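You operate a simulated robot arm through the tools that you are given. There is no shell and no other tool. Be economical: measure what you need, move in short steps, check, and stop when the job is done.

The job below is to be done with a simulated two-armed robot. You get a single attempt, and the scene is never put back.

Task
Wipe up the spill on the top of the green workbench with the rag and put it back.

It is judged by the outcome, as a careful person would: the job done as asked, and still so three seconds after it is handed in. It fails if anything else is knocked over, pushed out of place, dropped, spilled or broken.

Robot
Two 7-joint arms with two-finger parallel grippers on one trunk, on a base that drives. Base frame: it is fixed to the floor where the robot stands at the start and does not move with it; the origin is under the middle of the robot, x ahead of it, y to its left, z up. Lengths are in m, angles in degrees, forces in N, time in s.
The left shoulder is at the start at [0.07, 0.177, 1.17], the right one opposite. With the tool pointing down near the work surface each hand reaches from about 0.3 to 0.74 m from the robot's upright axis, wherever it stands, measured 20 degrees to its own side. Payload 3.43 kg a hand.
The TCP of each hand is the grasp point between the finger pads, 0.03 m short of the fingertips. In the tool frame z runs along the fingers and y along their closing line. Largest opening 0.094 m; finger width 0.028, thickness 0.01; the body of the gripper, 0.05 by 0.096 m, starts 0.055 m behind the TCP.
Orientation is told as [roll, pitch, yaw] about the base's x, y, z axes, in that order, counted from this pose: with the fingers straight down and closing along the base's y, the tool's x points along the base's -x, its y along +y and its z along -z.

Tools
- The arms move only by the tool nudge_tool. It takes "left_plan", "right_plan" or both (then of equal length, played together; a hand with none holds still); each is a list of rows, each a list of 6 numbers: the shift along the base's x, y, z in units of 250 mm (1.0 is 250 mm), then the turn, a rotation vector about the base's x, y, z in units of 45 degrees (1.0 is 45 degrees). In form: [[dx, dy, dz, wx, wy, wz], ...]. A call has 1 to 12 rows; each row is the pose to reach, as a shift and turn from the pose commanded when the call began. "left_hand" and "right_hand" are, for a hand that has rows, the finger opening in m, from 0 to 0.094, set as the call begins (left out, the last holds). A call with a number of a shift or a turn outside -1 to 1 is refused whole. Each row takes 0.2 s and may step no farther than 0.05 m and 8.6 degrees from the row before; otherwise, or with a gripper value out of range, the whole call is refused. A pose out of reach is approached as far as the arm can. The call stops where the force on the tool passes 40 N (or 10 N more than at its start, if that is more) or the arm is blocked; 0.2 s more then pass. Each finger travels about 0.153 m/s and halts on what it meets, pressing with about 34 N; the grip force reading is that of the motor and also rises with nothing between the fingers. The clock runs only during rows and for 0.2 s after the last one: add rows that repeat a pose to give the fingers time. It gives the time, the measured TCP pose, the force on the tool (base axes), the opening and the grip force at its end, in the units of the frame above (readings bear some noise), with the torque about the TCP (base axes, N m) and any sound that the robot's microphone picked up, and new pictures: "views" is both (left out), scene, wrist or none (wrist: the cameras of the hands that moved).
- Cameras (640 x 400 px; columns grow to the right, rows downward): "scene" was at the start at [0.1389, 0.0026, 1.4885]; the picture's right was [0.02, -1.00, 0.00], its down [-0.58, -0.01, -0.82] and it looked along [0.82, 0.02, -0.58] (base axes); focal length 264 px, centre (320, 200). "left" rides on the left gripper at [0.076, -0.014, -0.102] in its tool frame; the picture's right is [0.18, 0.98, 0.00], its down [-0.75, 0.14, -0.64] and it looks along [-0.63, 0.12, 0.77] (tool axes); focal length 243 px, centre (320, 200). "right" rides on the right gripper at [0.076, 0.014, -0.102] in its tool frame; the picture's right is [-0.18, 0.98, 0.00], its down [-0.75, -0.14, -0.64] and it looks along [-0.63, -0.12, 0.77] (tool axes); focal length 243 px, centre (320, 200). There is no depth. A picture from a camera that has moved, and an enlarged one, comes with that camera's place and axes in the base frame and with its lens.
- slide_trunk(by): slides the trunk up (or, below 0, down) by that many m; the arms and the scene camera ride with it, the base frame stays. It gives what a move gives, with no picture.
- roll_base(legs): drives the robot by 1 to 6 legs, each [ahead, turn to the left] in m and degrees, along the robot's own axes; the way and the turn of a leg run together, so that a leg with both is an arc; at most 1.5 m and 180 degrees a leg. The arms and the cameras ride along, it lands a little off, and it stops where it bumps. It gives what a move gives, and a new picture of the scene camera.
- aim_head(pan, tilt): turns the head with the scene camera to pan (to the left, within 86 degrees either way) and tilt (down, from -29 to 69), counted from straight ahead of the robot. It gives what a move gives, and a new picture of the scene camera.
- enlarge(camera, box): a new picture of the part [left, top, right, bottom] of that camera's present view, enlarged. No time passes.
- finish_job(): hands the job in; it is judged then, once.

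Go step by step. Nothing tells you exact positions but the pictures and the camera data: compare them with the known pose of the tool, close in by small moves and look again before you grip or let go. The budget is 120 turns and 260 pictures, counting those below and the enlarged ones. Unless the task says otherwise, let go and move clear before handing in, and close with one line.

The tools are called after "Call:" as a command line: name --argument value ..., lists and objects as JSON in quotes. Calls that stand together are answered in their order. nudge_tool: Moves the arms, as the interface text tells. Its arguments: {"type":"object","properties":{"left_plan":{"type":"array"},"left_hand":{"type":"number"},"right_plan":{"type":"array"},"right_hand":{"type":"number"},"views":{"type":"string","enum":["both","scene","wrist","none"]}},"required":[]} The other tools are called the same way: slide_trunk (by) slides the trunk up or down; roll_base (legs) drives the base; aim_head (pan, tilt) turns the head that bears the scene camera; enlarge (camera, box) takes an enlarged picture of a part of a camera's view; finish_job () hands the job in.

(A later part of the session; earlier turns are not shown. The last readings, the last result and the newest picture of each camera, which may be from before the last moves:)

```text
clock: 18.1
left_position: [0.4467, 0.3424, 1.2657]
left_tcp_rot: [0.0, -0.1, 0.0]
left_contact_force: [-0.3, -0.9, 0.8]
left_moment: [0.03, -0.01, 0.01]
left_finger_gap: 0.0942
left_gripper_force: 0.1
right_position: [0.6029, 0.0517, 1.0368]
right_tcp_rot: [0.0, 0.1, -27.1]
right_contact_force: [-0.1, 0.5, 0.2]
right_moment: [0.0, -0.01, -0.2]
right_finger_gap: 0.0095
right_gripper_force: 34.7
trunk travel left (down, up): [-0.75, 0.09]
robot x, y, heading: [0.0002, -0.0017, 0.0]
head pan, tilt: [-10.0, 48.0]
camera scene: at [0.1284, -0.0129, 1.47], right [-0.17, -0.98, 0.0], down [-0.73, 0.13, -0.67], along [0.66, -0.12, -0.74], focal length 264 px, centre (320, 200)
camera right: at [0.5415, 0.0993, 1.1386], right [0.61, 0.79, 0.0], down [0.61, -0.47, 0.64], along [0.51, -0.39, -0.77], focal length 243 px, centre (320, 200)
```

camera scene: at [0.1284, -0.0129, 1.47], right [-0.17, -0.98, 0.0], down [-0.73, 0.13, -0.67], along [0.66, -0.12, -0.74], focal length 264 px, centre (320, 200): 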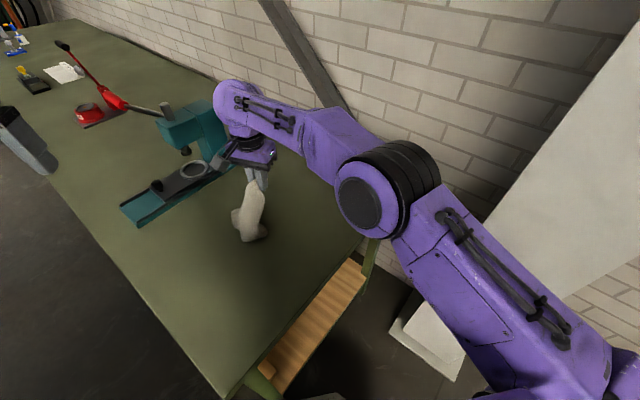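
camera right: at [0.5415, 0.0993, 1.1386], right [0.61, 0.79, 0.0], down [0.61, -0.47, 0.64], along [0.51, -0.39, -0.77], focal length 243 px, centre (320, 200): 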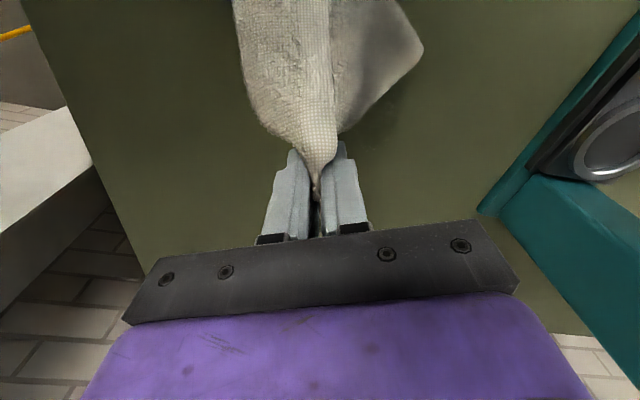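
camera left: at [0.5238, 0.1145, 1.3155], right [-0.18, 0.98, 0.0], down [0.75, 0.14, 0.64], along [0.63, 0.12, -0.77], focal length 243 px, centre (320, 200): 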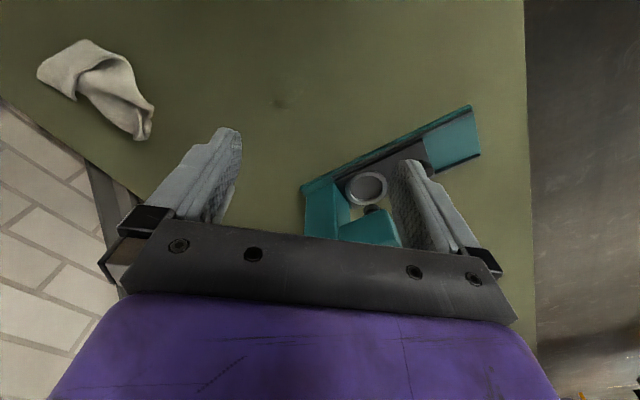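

The cloth's lower end rests on the bench near (0.55, 0.09). I go lower and then outward so the cloth trails over the spill.

Call:
nudge_tool --right_plan '[[0, 0, -0.12, 0, 0, 0], [0.06, 0.06, -0.22, 0, 0, 0], [0.14, 0.12, -0.28, 0, 0, 0], [0.2, 0.14, -0.33, 0, 0, 0], [0.2, 0.14, -0.33, 0, 0, 0]]'

Call:
enlarge --camera "scene" --box '[180, 140, 340, 240]'

```text
clock: 19.3
left_position: [0.4476, 0.3439, 1.2638]
left_tcp_rot: [-0.1, -0.1, 0.0]
left_contact_force: [0.3, -0.1, -0.1]
left_moment: [-0.01, 0.0, 0.03]
left_finger_gap: 0.0943
left_gripper_force: 0.1
right_position: [0.6108, 0.065, 0.9594]
right_tcp_rot: [-0.1, 0.0, -27.1]
right_contact_force: [0.3, 0.2, -0.4]
right_moment: [0.01, -0.02, -0.18]
right_finger_gap: 0.0093
right_gripper_force: 34.3
right hand out of reach, approached as far as the arm can: row 2, 3, 4, 5
trunk travel left (down, up): [-0.75, 0.09]
robot x, y, heading: [-0.0009, 0.0023, 0.1]
head pan, tilt: [-10.0, 48.0]
camera scene: at [0.1292, -0.0118, 1.4699], right [-0.17, -0.98, 0.0], down [-0.73, 0.13, -0.67], along [0.66, -0.12, -0.74], focal length 264 px, centre (320, 200)
camera right: at [0.5502, 0.1142, 1.0623], right [0.61, 0.79, 0.0], down [0.61, -0.47, 0.64], along [0.51, -0.39, -0.77], focal length 243 px, centre (320, 200)
```

scene: 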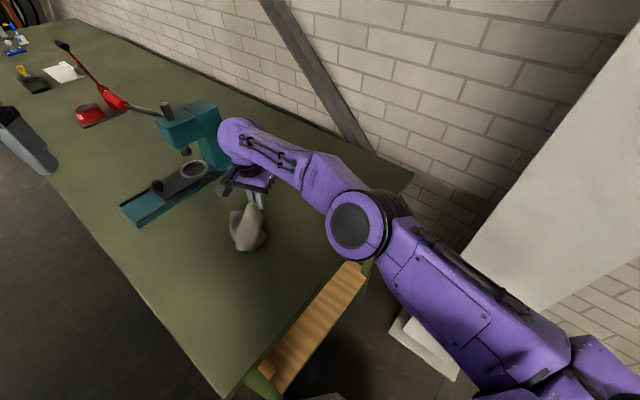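
right: 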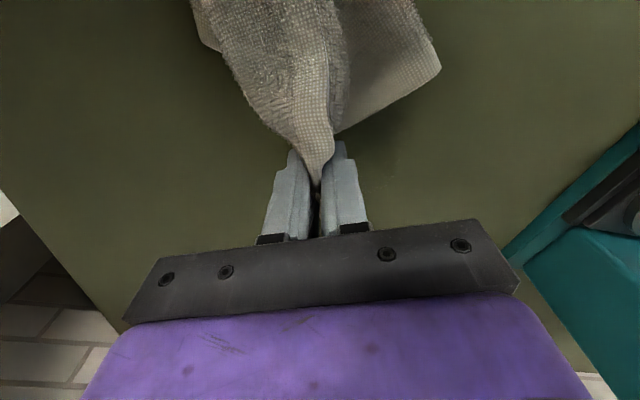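

```text
4.00 times, centred on (260, 190) of scene
camera zoom: at [0.1292, -0.0118, 1.4699], right [-0.17, -0.98, 0.0], down [-0.73, 0.13, -0.67], along [0.66, -0.12, -0.74], focal length 1056 px, centre (560, 240)
```

zoom: 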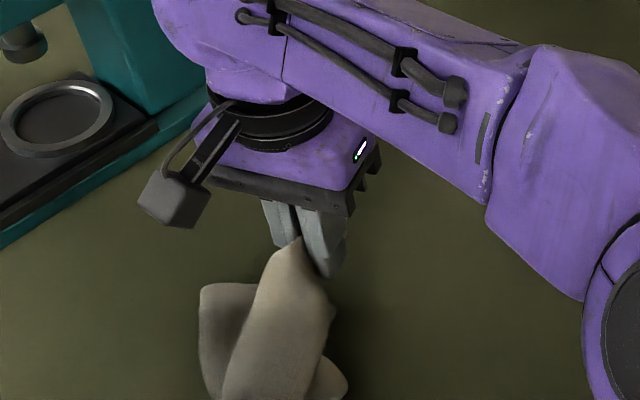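

Here the wrist pose limits reach to about 0.59 m from the shoulder. Tilting the fingers 25° outward brings the wrist closer and gains reach, so I do that and move the cloth out over the spill.

Call:
nudge_tool --right_plan '[[0, 0, 0.02, 0.076, -0.168, 0], [0, 0, 0.04, 0.152, -0.337, 0], [0.04, 0.02, 0.04, 0.228, -0.506, 0], [0.1, 0.05, 0.02, 0.228, -0.506, 0], [0.18, 0.08, -0.02, 0.228, -0.506, 0], [0.18, 0.08, -0.02, 0.228, -0.506, 0]]'

Call:
enlarge --camera "scene" --box '[180, 140, 340, 240]'

```text
clock: 20.7
left_position: [0.446, 0.3419, 1.2655]
left_tcp_rot: [0.0, -0.1, 0.0]
left_contact_force: [0.0, 0.1, 0.8]
left_moment: [0.04, -0.03, 0.0]
left_finger_gap: 0.094
left_gripper_force: 0.1
right_position: [0.6557, 0.0843, 0.9567]
right_tcp_rot: [20.0, -15.3, -29.7]
right_contact_force: [-0.7, 0.2, 0.5]
right_moment: [-0.15, 0.1, -0.03]
right_finger_gap: 0.0095
right_gripper_force: 33.5
trunk travel left (down, up): [-0.75, 0.09]
robot x, y, heading: [0.0004, 0.0008, 0.0]
head pan, tilt: [-10.0, 48.0]
camera scene: at [0.1277, -0.0129, 1.4701], right [-0.17, -0.98, 0.0], down [-0.73, 0.13, -0.67], along [0.66, -0.12, -0.74], focal length 264 px, centre (320, 200)
camera right: at [0.5582, 0.1168, 1.0338], right [0.53, 0.76, 0.37], down [0.33, -0.59, 0.73], along [0.78, -0.27, -0.57], focal length 243 px, centre (320, 200)
```

scene: 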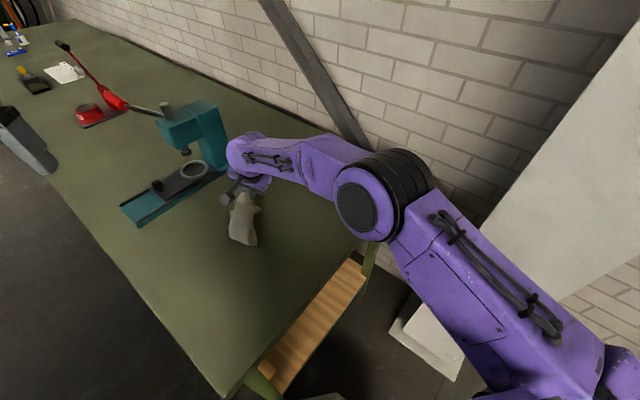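
right: 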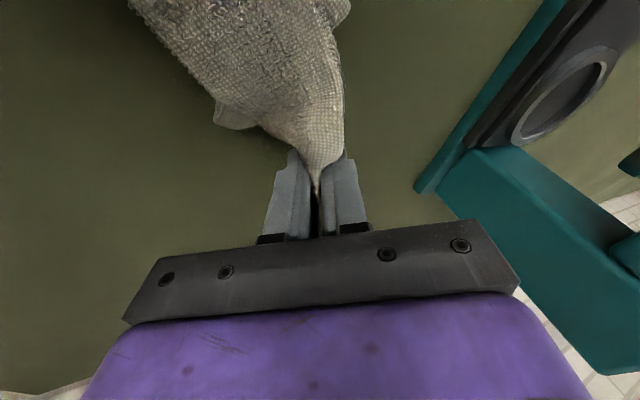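

```text
4.00 times, centred on (260, 190) of scene
camera zoom: at [0.1277, -0.0129, 1.4701], right [-0.17, -0.98, 0.0], down [-0.73, 0.13, -0.67], along [0.66, -0.12, -0.74], focal length 1056 px, centre (560, 240)
```

zoom: 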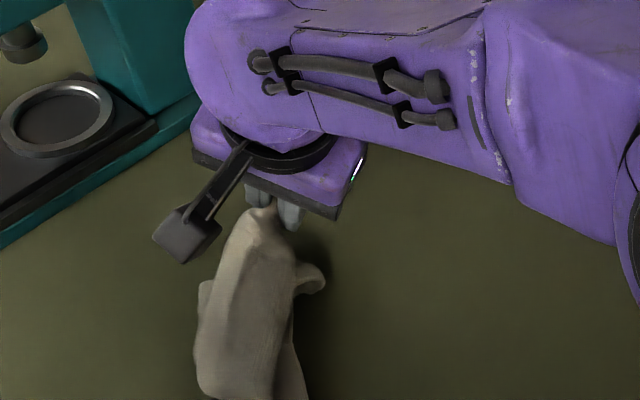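

Reach is fine now. I lower the fingertips with the cloth to the bench and wipe in a zigzag over the spill area.

Call:
nudge_tool --right_plan '[[0, 0, -0.05, 0, 0, 0], [0, 0, -0.08, 0, 0, 0], [-0.14, -0.02, -0.08, 0, 0, 0], [-0.28, -0.04, -0.08, 0, 0, 0], [-0.28, 0.1, -0.08, 0, 0, 0], [-0.14, 0.1, -0.08, 0, 0, 0], [0.0, 0.12, -0.08, 0, 0, 0], [0.04, 0.0, -0.08, 0, 0, 0], [0.04, -0.14, -0.08, 0, 0, 0], [-0.1, -0.18, -0.08, 0, 0, 0], [-0.24, -0.18, -0.08, 0, 0, 0]]'

Call:
enlarge --camera "scene" --box '[180, 140, 340, 240]'

```text
clock: 23.1
left_position: [0.446, 0.3436, 1.2655]
left_tcp_rot: [-0.1, -0.1, 0.0]
left_contact_force: [0.2, -0.3, -0.3]
left_moment: [0.01, -0.02, 0.02]
left_finger_gap: 0.0942
left_gripper_force: 0.0
right_position: [0.5967, 0.0409, 0.9368]
right_tcp_rot: [20.0, -15.5, -29.8]
right_contact_force: [0.2, 0.5, 1.6]
right_moment: [-0.05, 0.05, -0.05]
right_finger_gap: 0.0093
right_gripper_force: 34.4
trunk travel left (down, up): [-0.75, 0.09]
robot x, y, heading: [0.0023, 0.0006, -0.0]
head pan, tilt: [-10.0, 48.0]
camera scene: at [0.1267, -0.0116, 1.4701], right [-0.17, -0.98, 0.0], down [-0.73, 0.13, -0.67], along [0.66, -0.12, -0.74], focal length 264 px, centre (320, 200)
camera right: at [0.4984, 0.0721, 1.0138], right [0.53, 0.76, 0.37], down [0.33, -0.59, 0.74], along [0.78, -0.27, -0.57], focal length 243 px, centre (320, 200)
```

scene: 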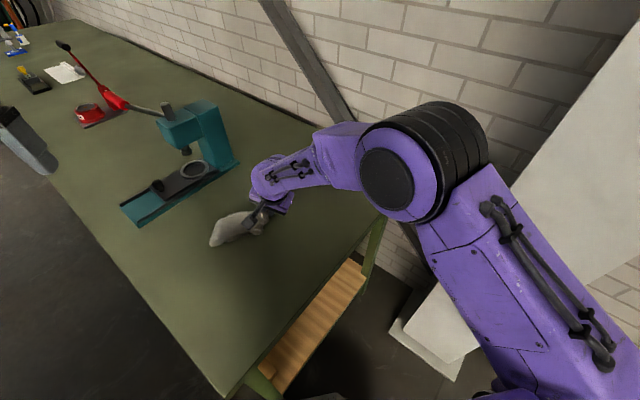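
right: 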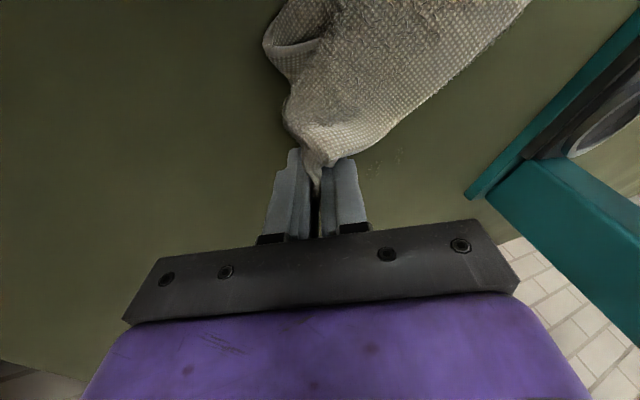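

```text
4.00 times, centred on (260, 190) of scene
camera zoom: at [0.1267, -0.0116, 1.4701], right [-0.17, -0.98, 0.0], down [-0.73, 0.13, -0.67], along [0.66, -0.12, -0.74], focal length 1056 px, centre (560, 240)
```

zoom: 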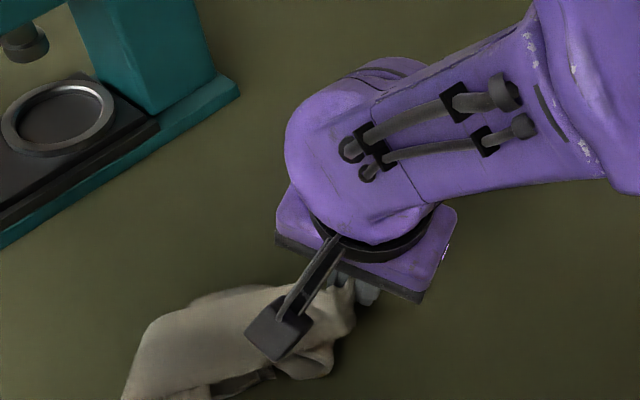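

The cloth drags properly. I check the wrist view for what remains of the spill.

Call:
enlarge --camera "right" --box '[340, 90, 500, 190]'

```text
4.00 times, centred on (420, 140) of right
camera zoom: at [0.4984, 0.0721, 1.0138], right [0.53, 0.76, 0.37], down [0.33, -0.59, 0.74], along [0.78, -0.27, -0.57], focal length 970 px, centre (-80, 440)
```

zoom: 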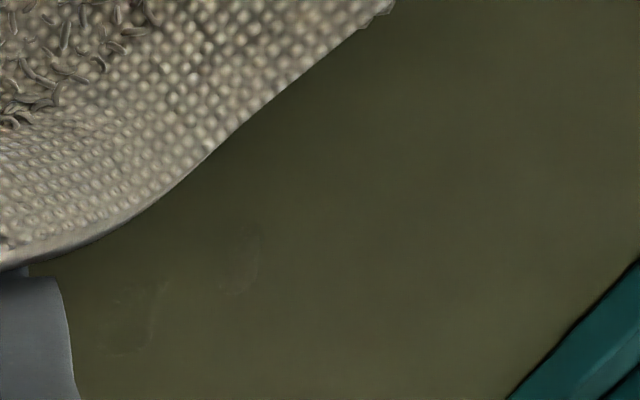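

Faint residue remains near (0.665, 0.08). I do a denser zigzag there, pressing slightly more.

Call:
nudge_tool --right_plan '[[0.12, 0.06, -0.015, 0, 0, 0], [0.26, 0.06, -0.015, 0, 0, 0], [0.36, 0.08, -0.015, 0, 0, 0], [0.38, 0.2, -0.015, 0, 0, 0], [0.24, 0.24, -0.015, 0, 0, 0], [0.1, 0.22, -0.015, 0, 0, 0], [0.14, 0.14, -0.015, 0, 0, 0], [0.28, 0.15, -0.015, 0, 0, 0], [0.4, 0.14, -0.015, 0, 0, 0], [0.38, 0.02, -0.015, 0, 0, 0], [0.22, 0.0, -0.015, 0, 0, 0], [0.06, -0.05, -0.015, 0, 0, 0]]'

Call:
enlarge --camera "right" --box '[340, 50, 580, 200]'

```text
clock: 24.8
left_position: [0.4437, 0.3429, 1.2666]
left_tcp_rot: [0.0, -0.2, 0.2]
left_contact_force: [0.4, -0.6, -0.4]
left_moment: [0.0, -0.01, 0.01]
left_finger_gap: 0.0939
left_gripper_force: 0.0
right_position: [0.6257, 0.0885, 0.9349]
right_tcp_rot: [21.0, -14.7, -29.7]
right_contact_force: [-11.0, 5.9, 16.0]
right_moment: [0.19, 0.65, -0.05]
right_finger_gap: 0.0092
right_gripper_force: 34.7
right hand out of reach, approached as far as the arm can: row 4
trunk travel left (down, up): [-0.75, 0.09]
robot x, y, heading: [-0.0036, 0.0018, 0.6]
head pan, tilt: [-10.0, 48.0]
stopped in row 8 (right hand): the force on the tool passed its limit at 53 N (the readings are from after the stop); the commanded pose is now the measured one
camera scene: at [0.1248, -0.0123, 1.4701], right [-0.17, -0.99, 0.0], down [-0.73, 0.12, -0.67], along [0.66, -0.11, -0.74], focal length 264 px, centre (320, 200)
camera right: at [0.5291, 0.1183, 1.0136], right [0.53, 0.75, 0.39], down [0.33, -0.61, 0.72], along [0.78, -0.25, -0.57], focal length 243 px, centre (320, 200)
```

scene: 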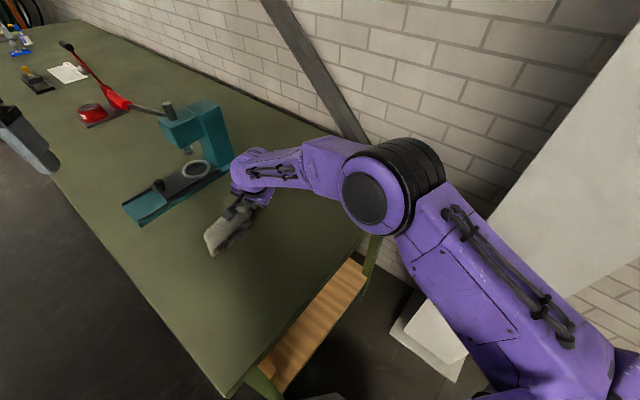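
right: 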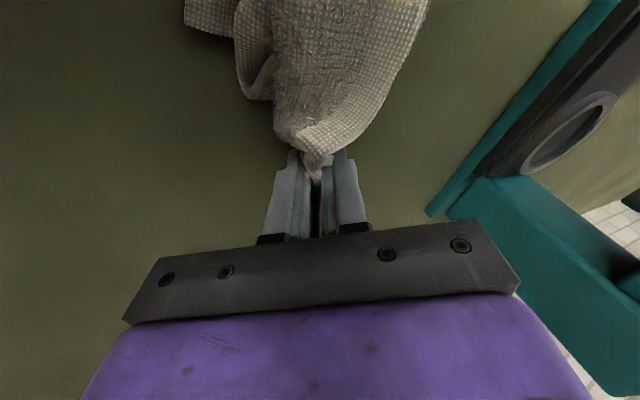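

```text
2.67 times, centred on (460, 125) of right
camera zoom: at [0.5291, 0.1183, 1.0136], right [0.53, 0.75, 0.39], down [0.33, -0.61, 0.72], along [0.78, -0.25, -0.57], focal length 647 px, centre (-53, 400)
```

zoom: 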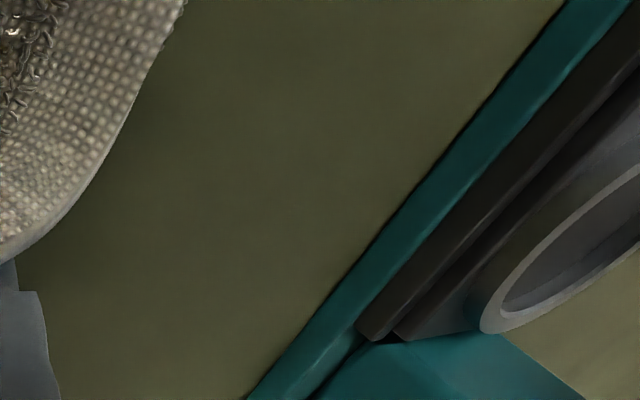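

I pressed too hard at the end and the guard stopped me. I lift off, pull the right hand aside, and use the left camera to inspect.

Call:
nudge_tool --right_plan '[[0, 0, 0.1, 0, 0, 0], [0, 0, 0.25, 0, 0, 0], [-0.08, -0.12, 0.4, 0, 0, 0], [-0.16, -0.28, 0.5, 0, 0, 0], [-0.24, -0.44, 0.55, 0, 0, 0], [-0.24, -0.6, 0.55, 0, 0, 0]]' --left_plan '[[0.06, -0.05, -0.04, 0, 0, 0], [0.12, -0.1, -0.08, 0, 0, 0], [0.18, -0.15, -0.12, 0, 0, 0], [0.24, -0.2, -0.16, 0, 0, 0], [0.3, -0.25, -0.2, 0, 0, 0], [0.34, -0.29, -0.26, 0, 0, 0]]'

Call:
enlarge --camera "left" --box '[130, 40, 290, 140]'

Call:
enlarge --camera "scene" --box '[200, 140, 360, 240]'

```text
refused: row 3 steps farther than a row can; nothing moved
```

```text
4.00 times, centred on (210, 90) of left
camera zoom: at [0.3667, 0.329, 1.3677], right [-0.19, 0.98, 0.0], down [0.75, 0.14, 0.64], along [0.63, 0.12, -0.76], focal length 970 px, centre (760, 640)
```

zoom: 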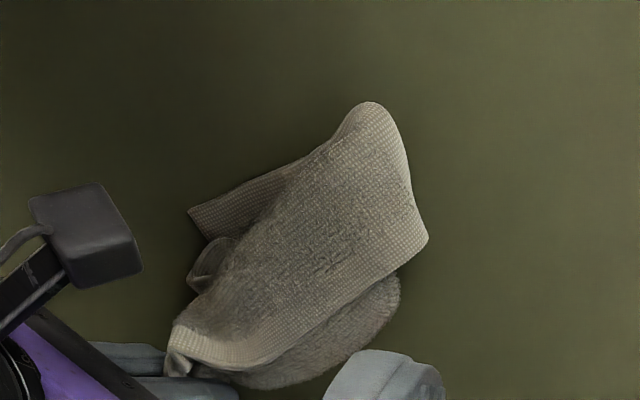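

```text
4.00 times, centred on (280, 190) of scene
camera zoom: at [0.1248, -0.0123, 1.4701], right [-0.17, -0.99, 0.0], down [-0.73, 0.12, -0.67], along [0.66, -0.11, -0.74], focal length 1056 px, centre (480, 240)
```

zoom: 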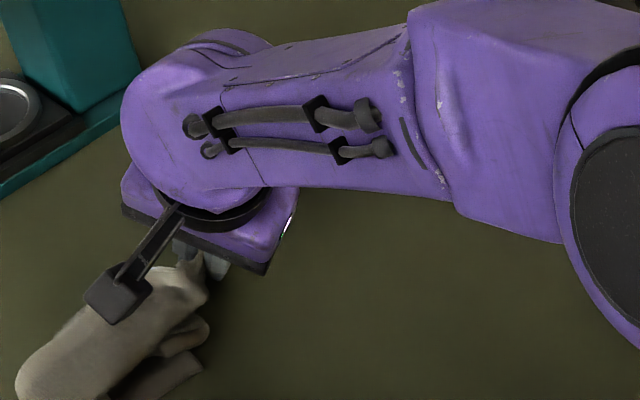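

One row was too long a step; I resend with shorter steps.

Call:
nudge_tool --right_plan '[[0, 0, 0.1, 0, 0, 0], [0, 0, 0.25, 0, 0, 0], [-0.06, -0.1, 0.36, 0, 0, 0], [-0.12, -0.22, 0.46, 0, 0, 0], [-0.18, -0.36, 0.55, 0, 0, 0], [-0.24, -0.5, 0.55, 0, 0, 0], [-0.24, -0.6, 0.55, 0, 0, 0]]' --left_plan '[[0.06, -0.05, -0.04, 0, 0, 0], [0.12, -0.1, -0.08, 0, 0, 0], [0.18, -0.15, -0.12, 0, 0, 0], [0.24, -0.2, -0.16, 0, 0, 0], [0.3, -0.25, -0.2, 0, 0, 0], [0.34, -0.29, -0.26, 0, 0, 0], [0.34, -0.29, -0.26, 0, 0, 0]]'

Call:
enlarge --camera "left" --box '[130, 40, 290, 140]'

Call:
enlarge --camera "scene" --box '[200, 140, 360, 240]'

```text
clock: 26.4
left_position: [0.5313, 0.2699, 1.1992]
left_tcp_rot: [0.1, 0.0, 0.2]
left_contact_force: [0.0, -0.2, -0.6]
left_moment: [0.01, 0.01, 0.01]
left_finger_gap: 0.094
left_gripper_force: 0.1
right_position: [0.5702, -0.0643, 1.0709]
right_tcp_rot: [20.7, -14.8, -29.6]
right_contact_force: [-0.3, -0.1, 0.7]
right_moment: [-0.06, 0.08, -0.06]
right_finger_gap: 0.0093
right_gripper_force: 34.0
trunk travel left (down, up): [-0.75, 0.09]
robot x, y, heading: [0.0003, 0.0011, 0.3]
head pan, tilt: [-10.0, 48.0]
camera scene: at [0.1285, -0.0125, 1.47], right [-0.17, -0.99, 0.0], down [-0.73, 0.13, -0.67], along [0.66, -0.11, -0.74], focal length 264 px, centre (320, 200)
camera right: at [0.4718, -0.0346, 1.1492], right [0.53, 0.76, 0.38], down [0.34, -0.6, 0.72], along [0.78, -0.26, -0.57], focal length 243 px, centre (320, 200)
camera left: at [0.4549, 0.2562, 1.3016], right [-0.19, 0.98, 0.0], down [0.75, 0.14, 0.64], along [0.63, 0.12, -0.77], focal length 243 px, centre (320, 200)
```

scene: 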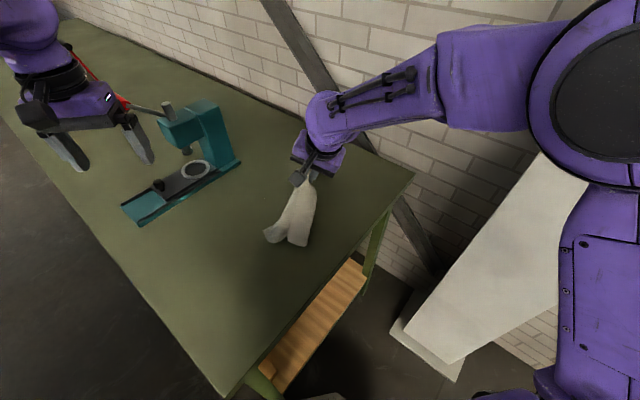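
right: 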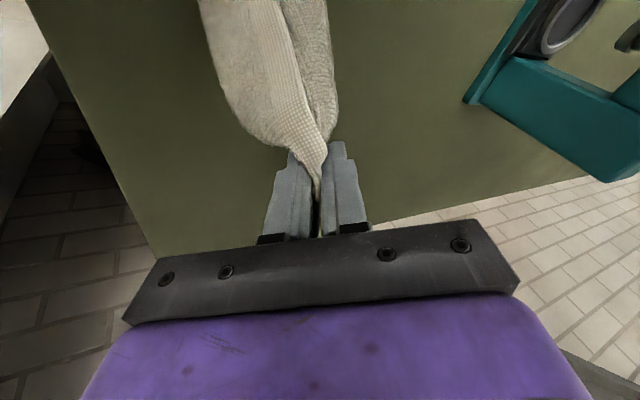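
left: 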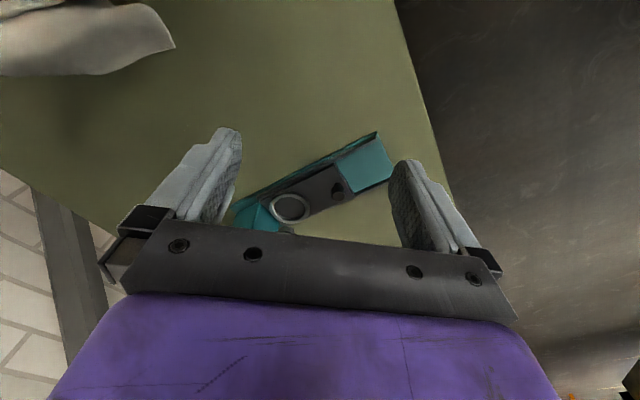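

```text
4.00 times, centred on (210, 90) of left
camera zoom: at [0.4549, 0.2562, 1.3016], right [-0.19, 0.98, 0.0], down [0.75, 0.14, 0.64], along [0.63, 0.12, -0.77], focal length 970 px, centre (760, 640)
```

zoom: 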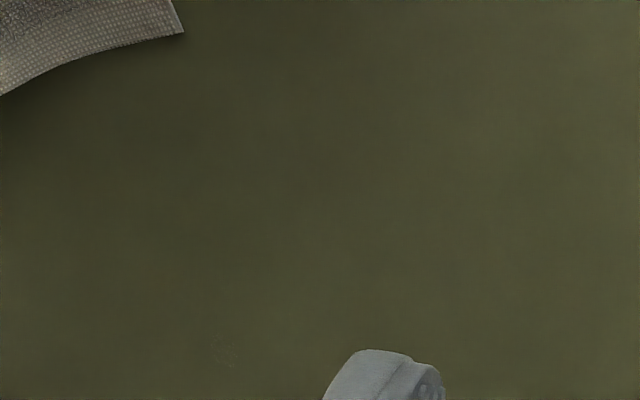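

```text
4.00 times, centred on (280, 190) of scene
camera zoom: at [0.1285, -0.0125, 1.47], right [-0.17, -0.99, 0.0], down [-0.73, 0.13, -0.67], along [0.66, -0.11, -0.74], focal length 1056 px, centre (480, 240)
```

zoom: 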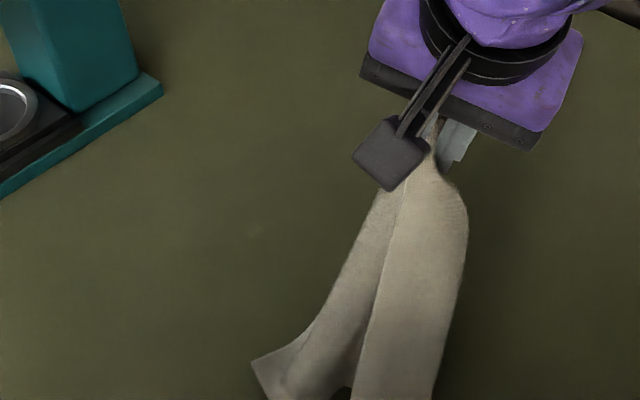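

Only a small spot near (0.669, 0.065) seems left. I enlarge it further from both cameras.

Call:
enlarge --camera "left" --box '[160, 105, 220, 143]'

Call:
enlarge --camera "scene" --box '[230, 170, 300, 214]'

```text
10.53 times, centred on (190, 124) of left
camera zoom: at [0.4549, 0.2562, 1.3016], right [-0.19, 0.98, 0.0], down [0.75, 0.14, 0.64], along [0.63, 0.12, -0.77], focal length 2554 px, centre (1688, 1000)
```

zoom: 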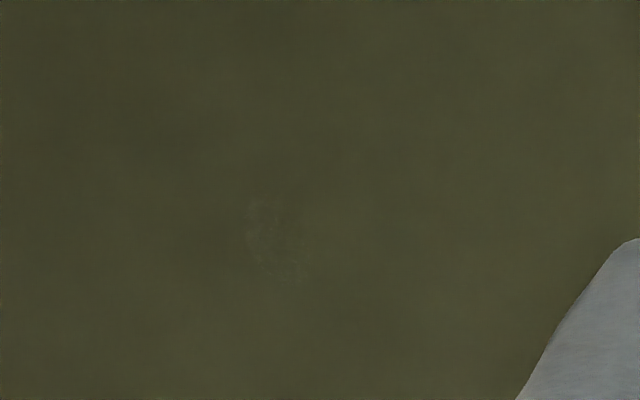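

```text
9.09 times, centred on (265, 192) of scene
camera zoom: at [0.1285, -0.0125, 1.47], right [-0.17, -0.99, 0.0], down [-0.73, 0.13, -0.67], along [0.66, -0.11, -0.74], focal length 2399 px, centre (820, 273)
```

zoom: 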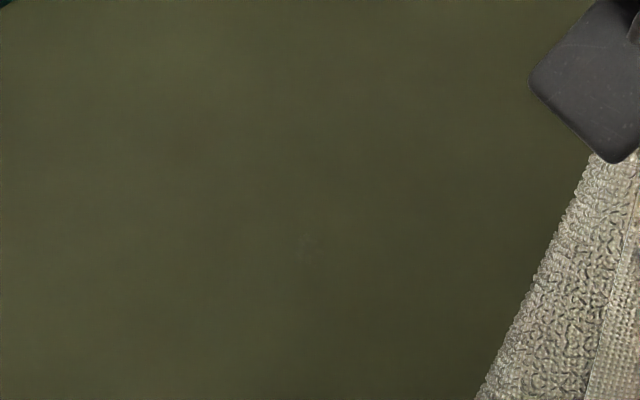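

A ~1 cm spot remains at (0.667, 0.064). I go back down, sweeping the cloth over it sideways and then back and forth.

Call:
nudge_tool --right_plan '[[0.1, 0.04, -0.14, 0, 0, 0], [0.2, 0.08, -0.28, 0, 0, 0], [0.3, 0.12, -0.4, 0, 0, 0], [0.36, 0.16, -0.5, 0, 0, 0], [0.38, 0.3, -0.515, 0, 0, 0], [0.4, 0.44, -0.515, 0, 0, 0], [0.4, 0.58, -0.515, 0, 0, 0], [0.4, 0.7, -0.515, 0, 0, 0], [0.38, 0.58, -0.515, 0, 0, 0], [0.39, 0.46, -0.515, 0, 0, 0], [0.36, 0.5, -0.515, 0, 0, 0], [0.24, 0.5, -0.515, 0, 0, 0]]' --left_plan '[[-0.05, 0.05, 0, 0, 0, 0], [-0.1, 0.1, 0, 0, 0, 0], [-0.15, 0.15, 0, 0, 0, 0], [-0.2, 0.2, 0, 0, 0, 0], [-0.2, 0.2, 0, 0, 0, 0], [-0.2, 0.2, 0, 0, 0, 0], [-0.2, 0.2, 0, 0, 0, 0], [-0.2, 0.2, 0, 0, 0, 0], [-0.2, 0.2, 0, 0, 0, 0], [-0.2, 0.2, 0, 0, 0, 0], [-0.2, 0.2, 0, 0, 0, 0], [-0.2, 0.2, 0, 0, 0, 0]]'

```text
clock: 28.9
left_position: [0.4801, 0.3212, 1.199]
left_tcp_rot: [0.0, -0.1, 0.2]
left_contact_force: [-0.1, -0.2, 0.6]
left_moment: [0.01, -0.03, 0.0]
left_finger_gap: 0.0941
left_gripper_force: 0.0
right_position: [0.6279, 0.0613, 0.9445]
right_tcp_rot: [20.8, -14.8, -29.6]
right_contact_force: [0.5, -0.1, 0.3]
right_moment: [-0.08, 0.04, -0.1]
right_finger_gap: 0.0094
right_gripper_force: 34.1
trunk travel left (down, up): [-0.75, 0.09]
robot x, y, heading: [0.001, 0.0036, 0.2]
head pan, tilt: [-10.0, 48.0]
camera scene: at [0.1263, -0.0122, 1.4702], right [-0.17, -0.99, 0.0], down [-0.73, 0.12, -0.67], along [0.66, -0.11, -0.74], focal length 264 px, centre (320, 200)
camera right: at [0.5301, 0.0915, 1.0216], right [0.53, 0.76, 0.38], down [0.33, -0.6, 0.73], along [0.78, -0.26, -0.57], focal length 243 px, centre (320, 200)
camera left: at [0.403, 0.3067, 1.3027], right [-0.19, 0.98, 0.0], down [0.75, 0.14, 0.64], along [0.63, 0.12, -0.77], focal length 243 px, centre (320, 200)
```

scene: 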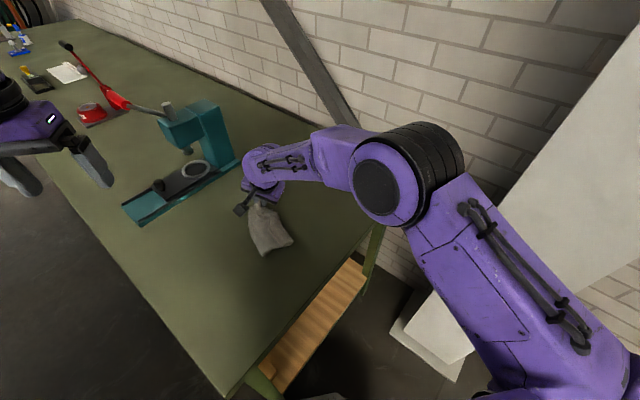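
right: 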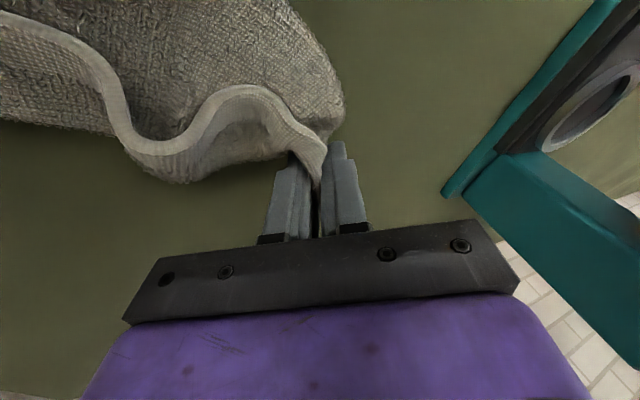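
left: 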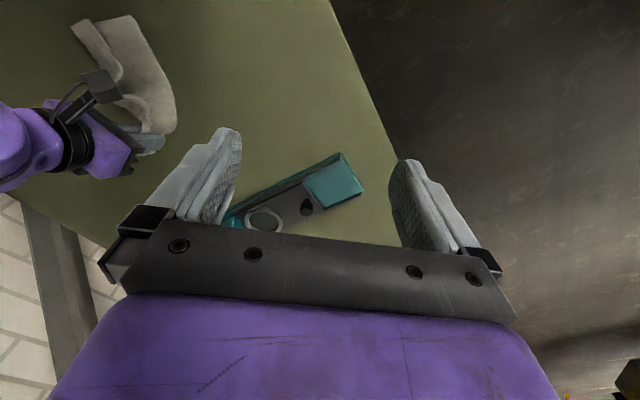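

The cloth spreads well. I tilt a little more for reach and scrub directly over the remaining spot with light pressure.

Call:
nudge_tool --right_plan '[[0.1, 0.06, 0.02, 0.074, -0.164, 0], [0.22, 0.12, 0.01, 0.074, -0.164, 0], [0.3, 0.14, 0, 0.074, -0.164, 0], [0.3, 0.0, -0.02, 0.074, -0.164, 0], [0.16, 0.0, -0.025, 0.074, -0.164, 0], [0.02, 0, -0.025, 0.074, -0.164, 0], [0.16, 0.03, -0.025, 0.074, -0.164, 0], [0.28, 0.03, -0.02, 0.074, -0.164, 0], [0.28, -0.06, -0.02, 0.074, -0.164, 0], [0.14, -0.04, -0.025, 0.074, -0.164, 0], [0, -0.1, -0.02, 0.074, -0.164, 0], [-0.1, -0.2, 0.05, 0.074, -0.164, 0]]'

Call:
enlarge --camera "right" --box '[320, 60, 520, 185]'

```text
clock: 31.6
left_position: [0.4809, 0.3197, 1.2006]
left_tcp_rot: [0.1, -0.1, 0.2]
left_contact_force: [-0.2, 0.1, 0.8]
left_moment: [0.02, -0.04, -0.01]
left_finger_gap: 0.094
left_gripper_force: 0.1
right_position: [0.6038, 0.0125, 0.9546]
right_tcp_rot: [27.6, -19.5, -31.3]
right_contact_force: [-0.3, -0.4, 0.0]
right_moment: [-0.08, 0.08, -0.13]
right_finger_gap: 0.009
right_gripper_force: 34.6
trunk travel left (down, up): [-0.75, 0.09]
robot x, y, heading: [-0.0033, 0.0025, 0.3]
head pan, tilt: [-10.0, 48.0]
camera scene: at [0.127, -0.0141, 1.47], right [-0.17, -0.99, 0.0], down [-0.73, 0.13, -0.67], along [0.66, -0.11, -0.74], focal length 264 px, centre (320, 200)
camera right: at [0.4958, 0.0375, 1.0215], right [0.47, 0.73, 0.49], down [0.24, -0.64, 0.73], along [0.85, -0.22, -0.48], focal length 243 px, centre (320, 200)
```

scene: 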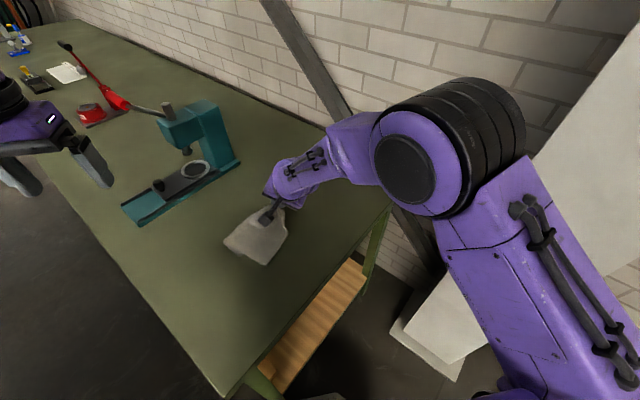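
right: 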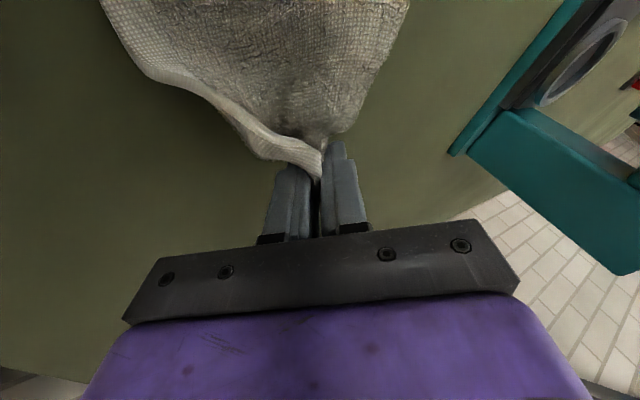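

```text
3.20 times, centred on (420, 122) of right
camera zoom: at [0.4958, 0.0375, 1.0215], right [0.47, 0.73, 0.49], down [0.24, -0.64, 0.73], along [0.85, -0.22, -0.48], focal length 776 px, centre (0, 448)
```

zoom: 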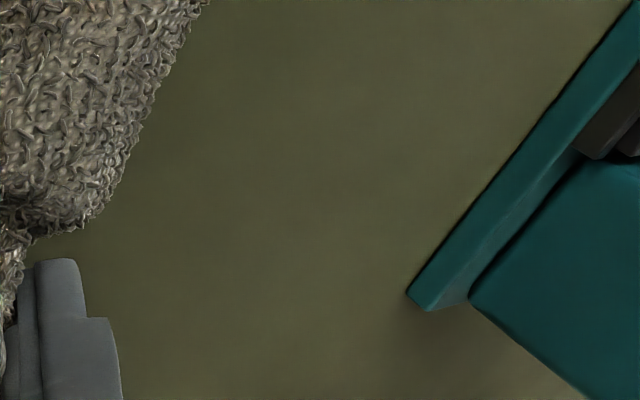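

That area looks clean from here. I lift the rag aside and inspect again with the left camera from the earlier vantage.

Call:
nudge_tool --right_plan '[[0, 0, 0.15, 0, 0, 0], [0, -0.04, 0.32, -0.074, 0.164, 0], [0, -0.1, 0.46, -0.12, 0.3, 0], [0, -0.22, 0.56, -0.19, 0.43, 0], [0, -0.36, 0.6, -0.26, 0.58, 0], [0, -0.5, 0.6, -0.3, 0.67, 0]]' --left_plan '[[0.05, -0.05, 0, 0, 0, 0], [0.1, -0.1, 0, 0, 0, 0], [0.15, -0.15, 0, 0, 0, 0], [0.2, -0.2, 0, 0, 0, 0], [0.23, -0.2, -0.04, 0, 0, 0], [0.23, -0.2, -0.04, 0, 0, 0]]'

Call:
enlarge --camera "left" --box '[150, 60, 246, 120]'

Call:
enlarge --camera "scene" --box '[210, 165, 306, 225]'

Call:
enlarge --camera "left" --box '[100, 0, 340, 150]'

```text
clock: 33.0
left_position: [0.5399, 0.2699, 1.1904]
left_tcp_rot: [0.0, -0.1, 0.2]
left_contact_force: [0.0, -0.9, 0.0]
left_moment: [0.04, -0.01, 0.01]
left_finger_gap: 0.0939
left_gripper_force: 0.0
right_position: [0.6044, -0.1134, 1.1041]
right_tcp_rot: [0.9, 0.8, -27.1]
right_contact_force: [-0.6, 0.9, 0.5]
right_moment: [0.16, -0.1, 0.01]
right_finger_gap: 0.0092
right_gripper_force: 34.0
trunk travel left (down, up): [-0.75, 0.09]
robot x, y, heading: [-0.0016, -0.0013, 0.3]
head pan, tilt: [-10.0, 48.0]
camera scene: at [0.1291, -0.0136, 1.4699], right [-0.17, -0.99, 0.0], down [-0.73, 0.13, -0.67], along [0.66, -0.11, -0.74], focal length 264 px, centre (320, 200)
camera right: at [0.5444, -0.0683, 1.2079], right [0.61, 0.79, 0.01], down [0.61, -0.48, 0.63], along [0.5, -0.38, -0.78], focal length 243 px, centre (320, 200)
camera left: at [0.4633, 0.2554, 1.2923], right [-0.19, 0.98, 0.0], down [0.75, 0.14, 0.64], along [0.63, 0.12, -0.77], focal length 243 px, centre (320, 200)
```

scene: 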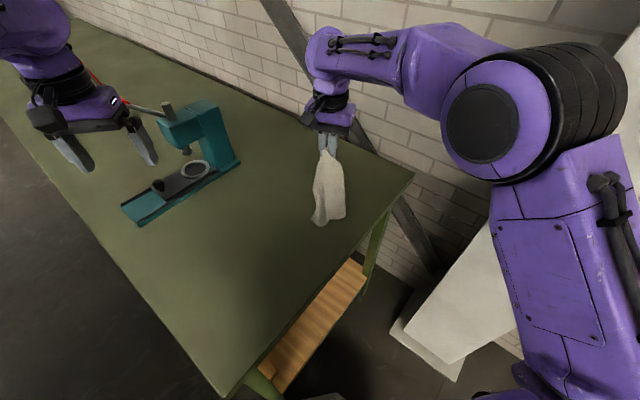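
right: 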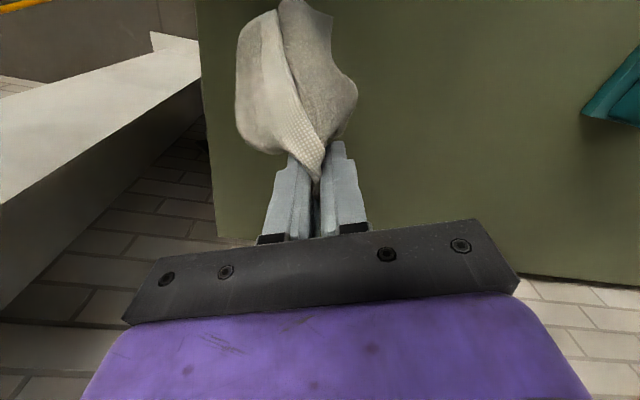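
left: 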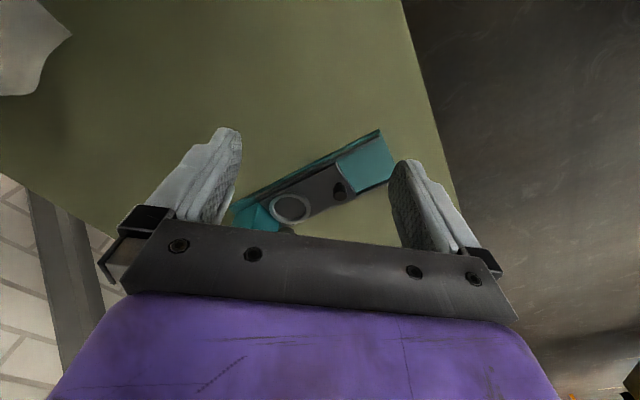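

```text
6.67 times, centred on (198, 90) of left
camera zoom: at [0.4633, 0.2554, 1.2923], right [-0.19, 0.98, 0.0], down [0.75, 0.14, 0.64], along [0.63, 0.12, -0.77], focal length 1618 px, centre (1133, 933)
```

zoom: 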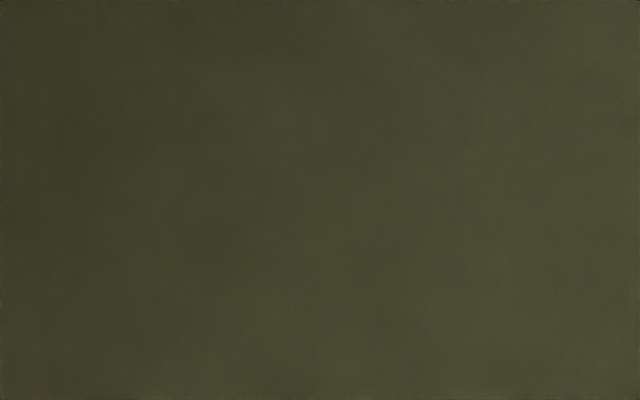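

```text
6.67 times, centred on (258, 195) of scene
camera zoom: at [0.1291, -0.0136, 1.4699], right [-0.17, -0.99, 0.0], down [-0.73, 0.13, -0.67], along [0.66, -0.11, -0.74], focal length 1759 px, centre (733, 233)
```

zoom: 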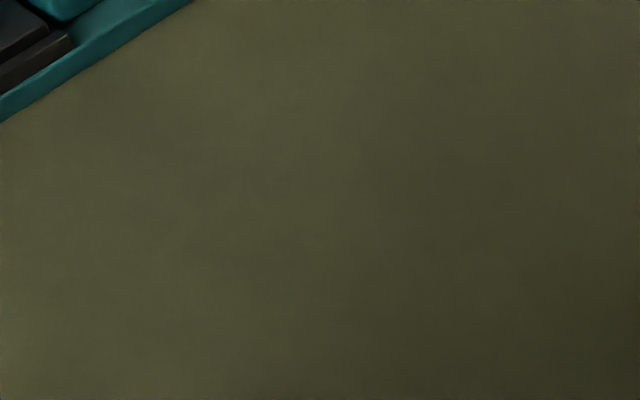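

```text
2.67 times, centred on (220, 75) of left
camera zoom: at [0.4633, 0.2554, 1.2923], right [-0.19, 0.98, 0.0], down [0.75, 0.14, 0.64], along [0.63, 0.12, -0.77], focal length 647 px, centre (587, 533)
```

zoom: 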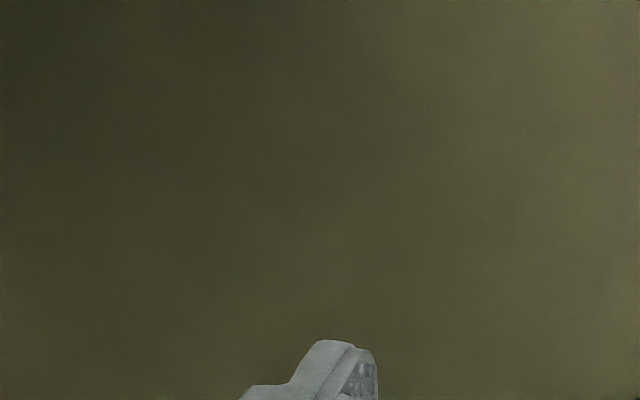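

The scene view looks clean at the spot; I confirm with the left camera exactly there.

Call:
enlarge --camera "left" --box '[150, 98, 214, 138]'

Call:
enlarge --camera "scene" --box '[170, 170, 330, 270]'

```text
10.00 times, centred on (182, 118) of left
camera zoom: at [0.4633, 0.2554, 1.2923], right [-0.19, 0.98, 0.0], down [0.75, 0.14, 0.64], along [0.63, 0.12, -0.77], focal length 2426 px, centre (1700, 1020)
```

zoom: 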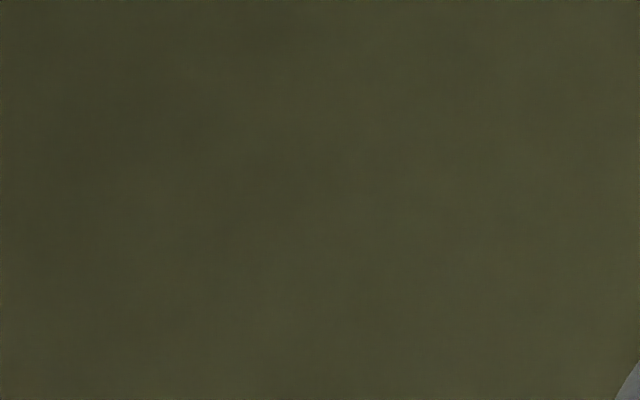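

```text
4.00 times, centred on (250, 220) of scene
camera zoom: at [0.1291, -0.0136, 1.4699], right [-0.17, -0.99, 0.0], down [-0.73, 0.13, -0.67], along [0.66, -0.11, -0.74], focal length 1056 px, centre (600, 120)
```

zoom: 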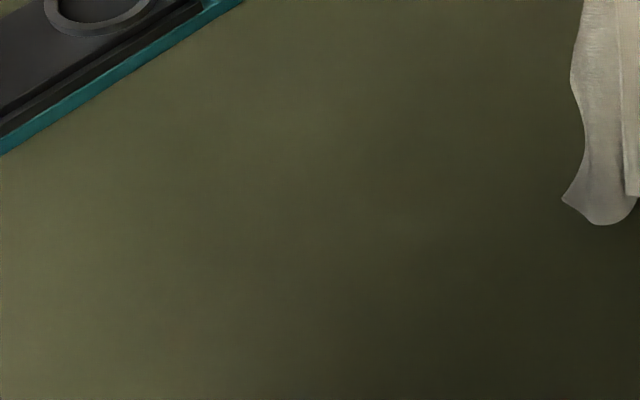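

The spill area is clean. Now I lay the rag back: lower it near its old place and draw the hand toward −y so the cloth trails out to +y, ending at the original grip pose.

Call:
nudge_tool --right_plan '[[0.08, 0, -0.1, 0, 0, -0.15], [0.15, 0.02, -0.24, 0, 0, -0.3], [0.2, -0.05, -0.38, 0, 0, -0.45], [0.25, -0.17, -0.48, 0, 0, -0.6], [0.29, -0.31, -0.56, 0, 0, -0.6], [0.32, -0.43, -0.61, 0, 0, -0.6], [0.33, -0.53, -0.645, 0, 0, -0.6], [0.33, -0.53, -0.645, 0, 0, -0.6]]' --left_plan '[[-0.05, 0.05, 0, 0, 0, 0], [-0.1, 0.1, 0, 0, 0, 0], [-0.15, 0.15, 0, 0, 0, 0], [-0.2, 0.2, 0, 0, 0, 0], [-0.25, 0.25, 0, 0, 0, 0], [-0.25, 0.25, 0, 0, 0, 0], [-0.25, 0.25, 0, 0, 0, 0], [-0.25, 0.25, 0, 0, 0, 0]]'

Call:
enlarge --camera "scene" --box '[270, 100, 430, 200]'

```text
clock: 34.8
left_position: [0.4758, 0.3346, 1.1897]
left_tcp_rot: [0.0, 0.0, 0.1]
left_contact_force: [-1.0, 0.0, 0.8]
left_moment: [0.01, -0.01, -0.01]
left_finger_gap: 0.0942
left_gripper_force: 0.0
right_position: [0.6864, -0.2441, 0.944]
right_tcp_rot: [0.9, 0.7, -54.1]
right_contact_force: [-0.7, -0.5, 0.5]
right_moment: [-0.02, 0.0, 0.14]
right_finger_gap: 0.0087
right_gripper_force: 33.7
trunk travel left (down, up): [-0.75, 0.09]
robot x, y, heading: [0.0012, -0.002, 0.3]
head pan, tilt: [-10.0, 48.0]
camera scene: at [0.1284, -0.0118, 1.47], right [-0.17, -0.99, 0.0], down [-0.73, 0.12, -0.67], along [0.66, -0.11, -0.74], focal length 264 px, centre (320, 200)
camera right: at [0.6533, -0.1754, 1.0469], right [0.9, 0.43, 0.01], down [0.32, -0.7, 0.63], along [0.28, -0.57, -0.78], focal length 243 px, centre (320, 200)
camera left: at [0.3994, 0.3196, 1.292], right [-0.19, 0.98, 0.0], down [0.75, 0.14, 0.64], along [0.63, 0.12, -0.77], focal length 243 px, centre (320, 200)
```

scene: 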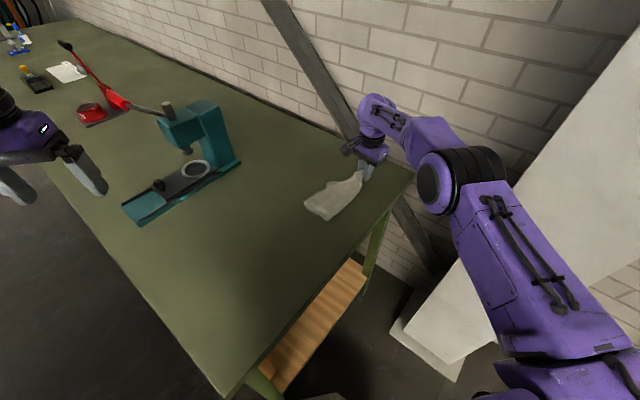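
right: 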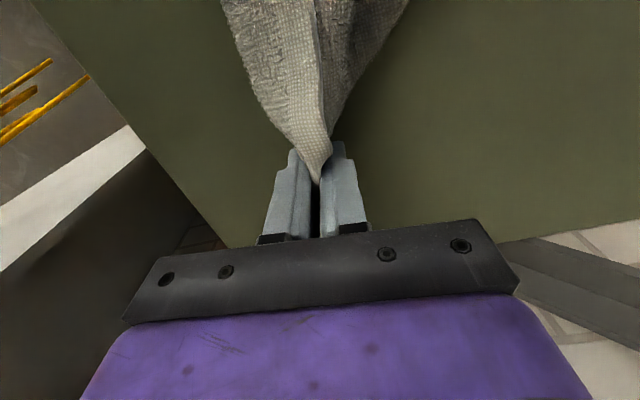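
left: 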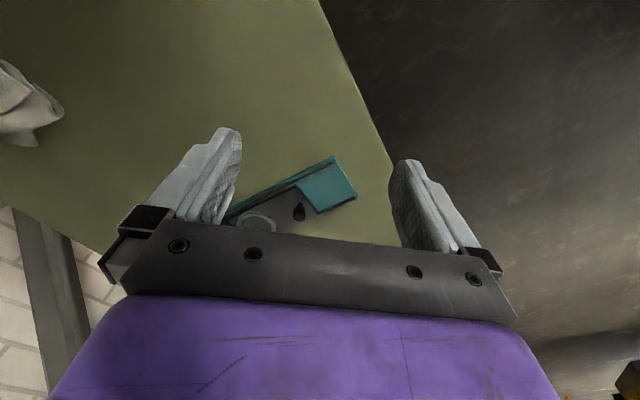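

```text
4.00 times, centred on (350, 150) of scene
camera zoom: at [0.1284, -0.0118, 1.47], right [-0.17, -0.99, 0.0], down [-0.73, 0.12, -0.67], along [0.66, -0.11, -0.74], focal length 1056 px, centre (200, 400)
```

zoom: 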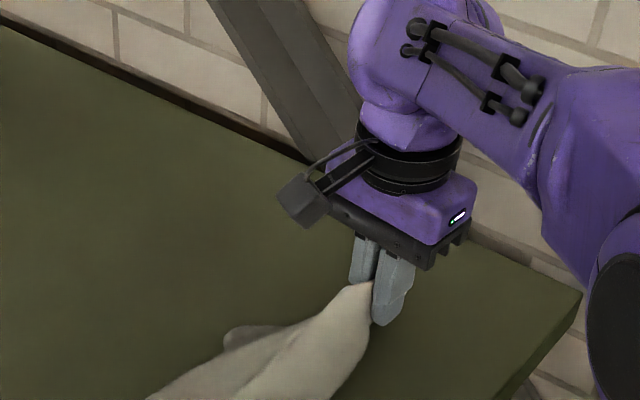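

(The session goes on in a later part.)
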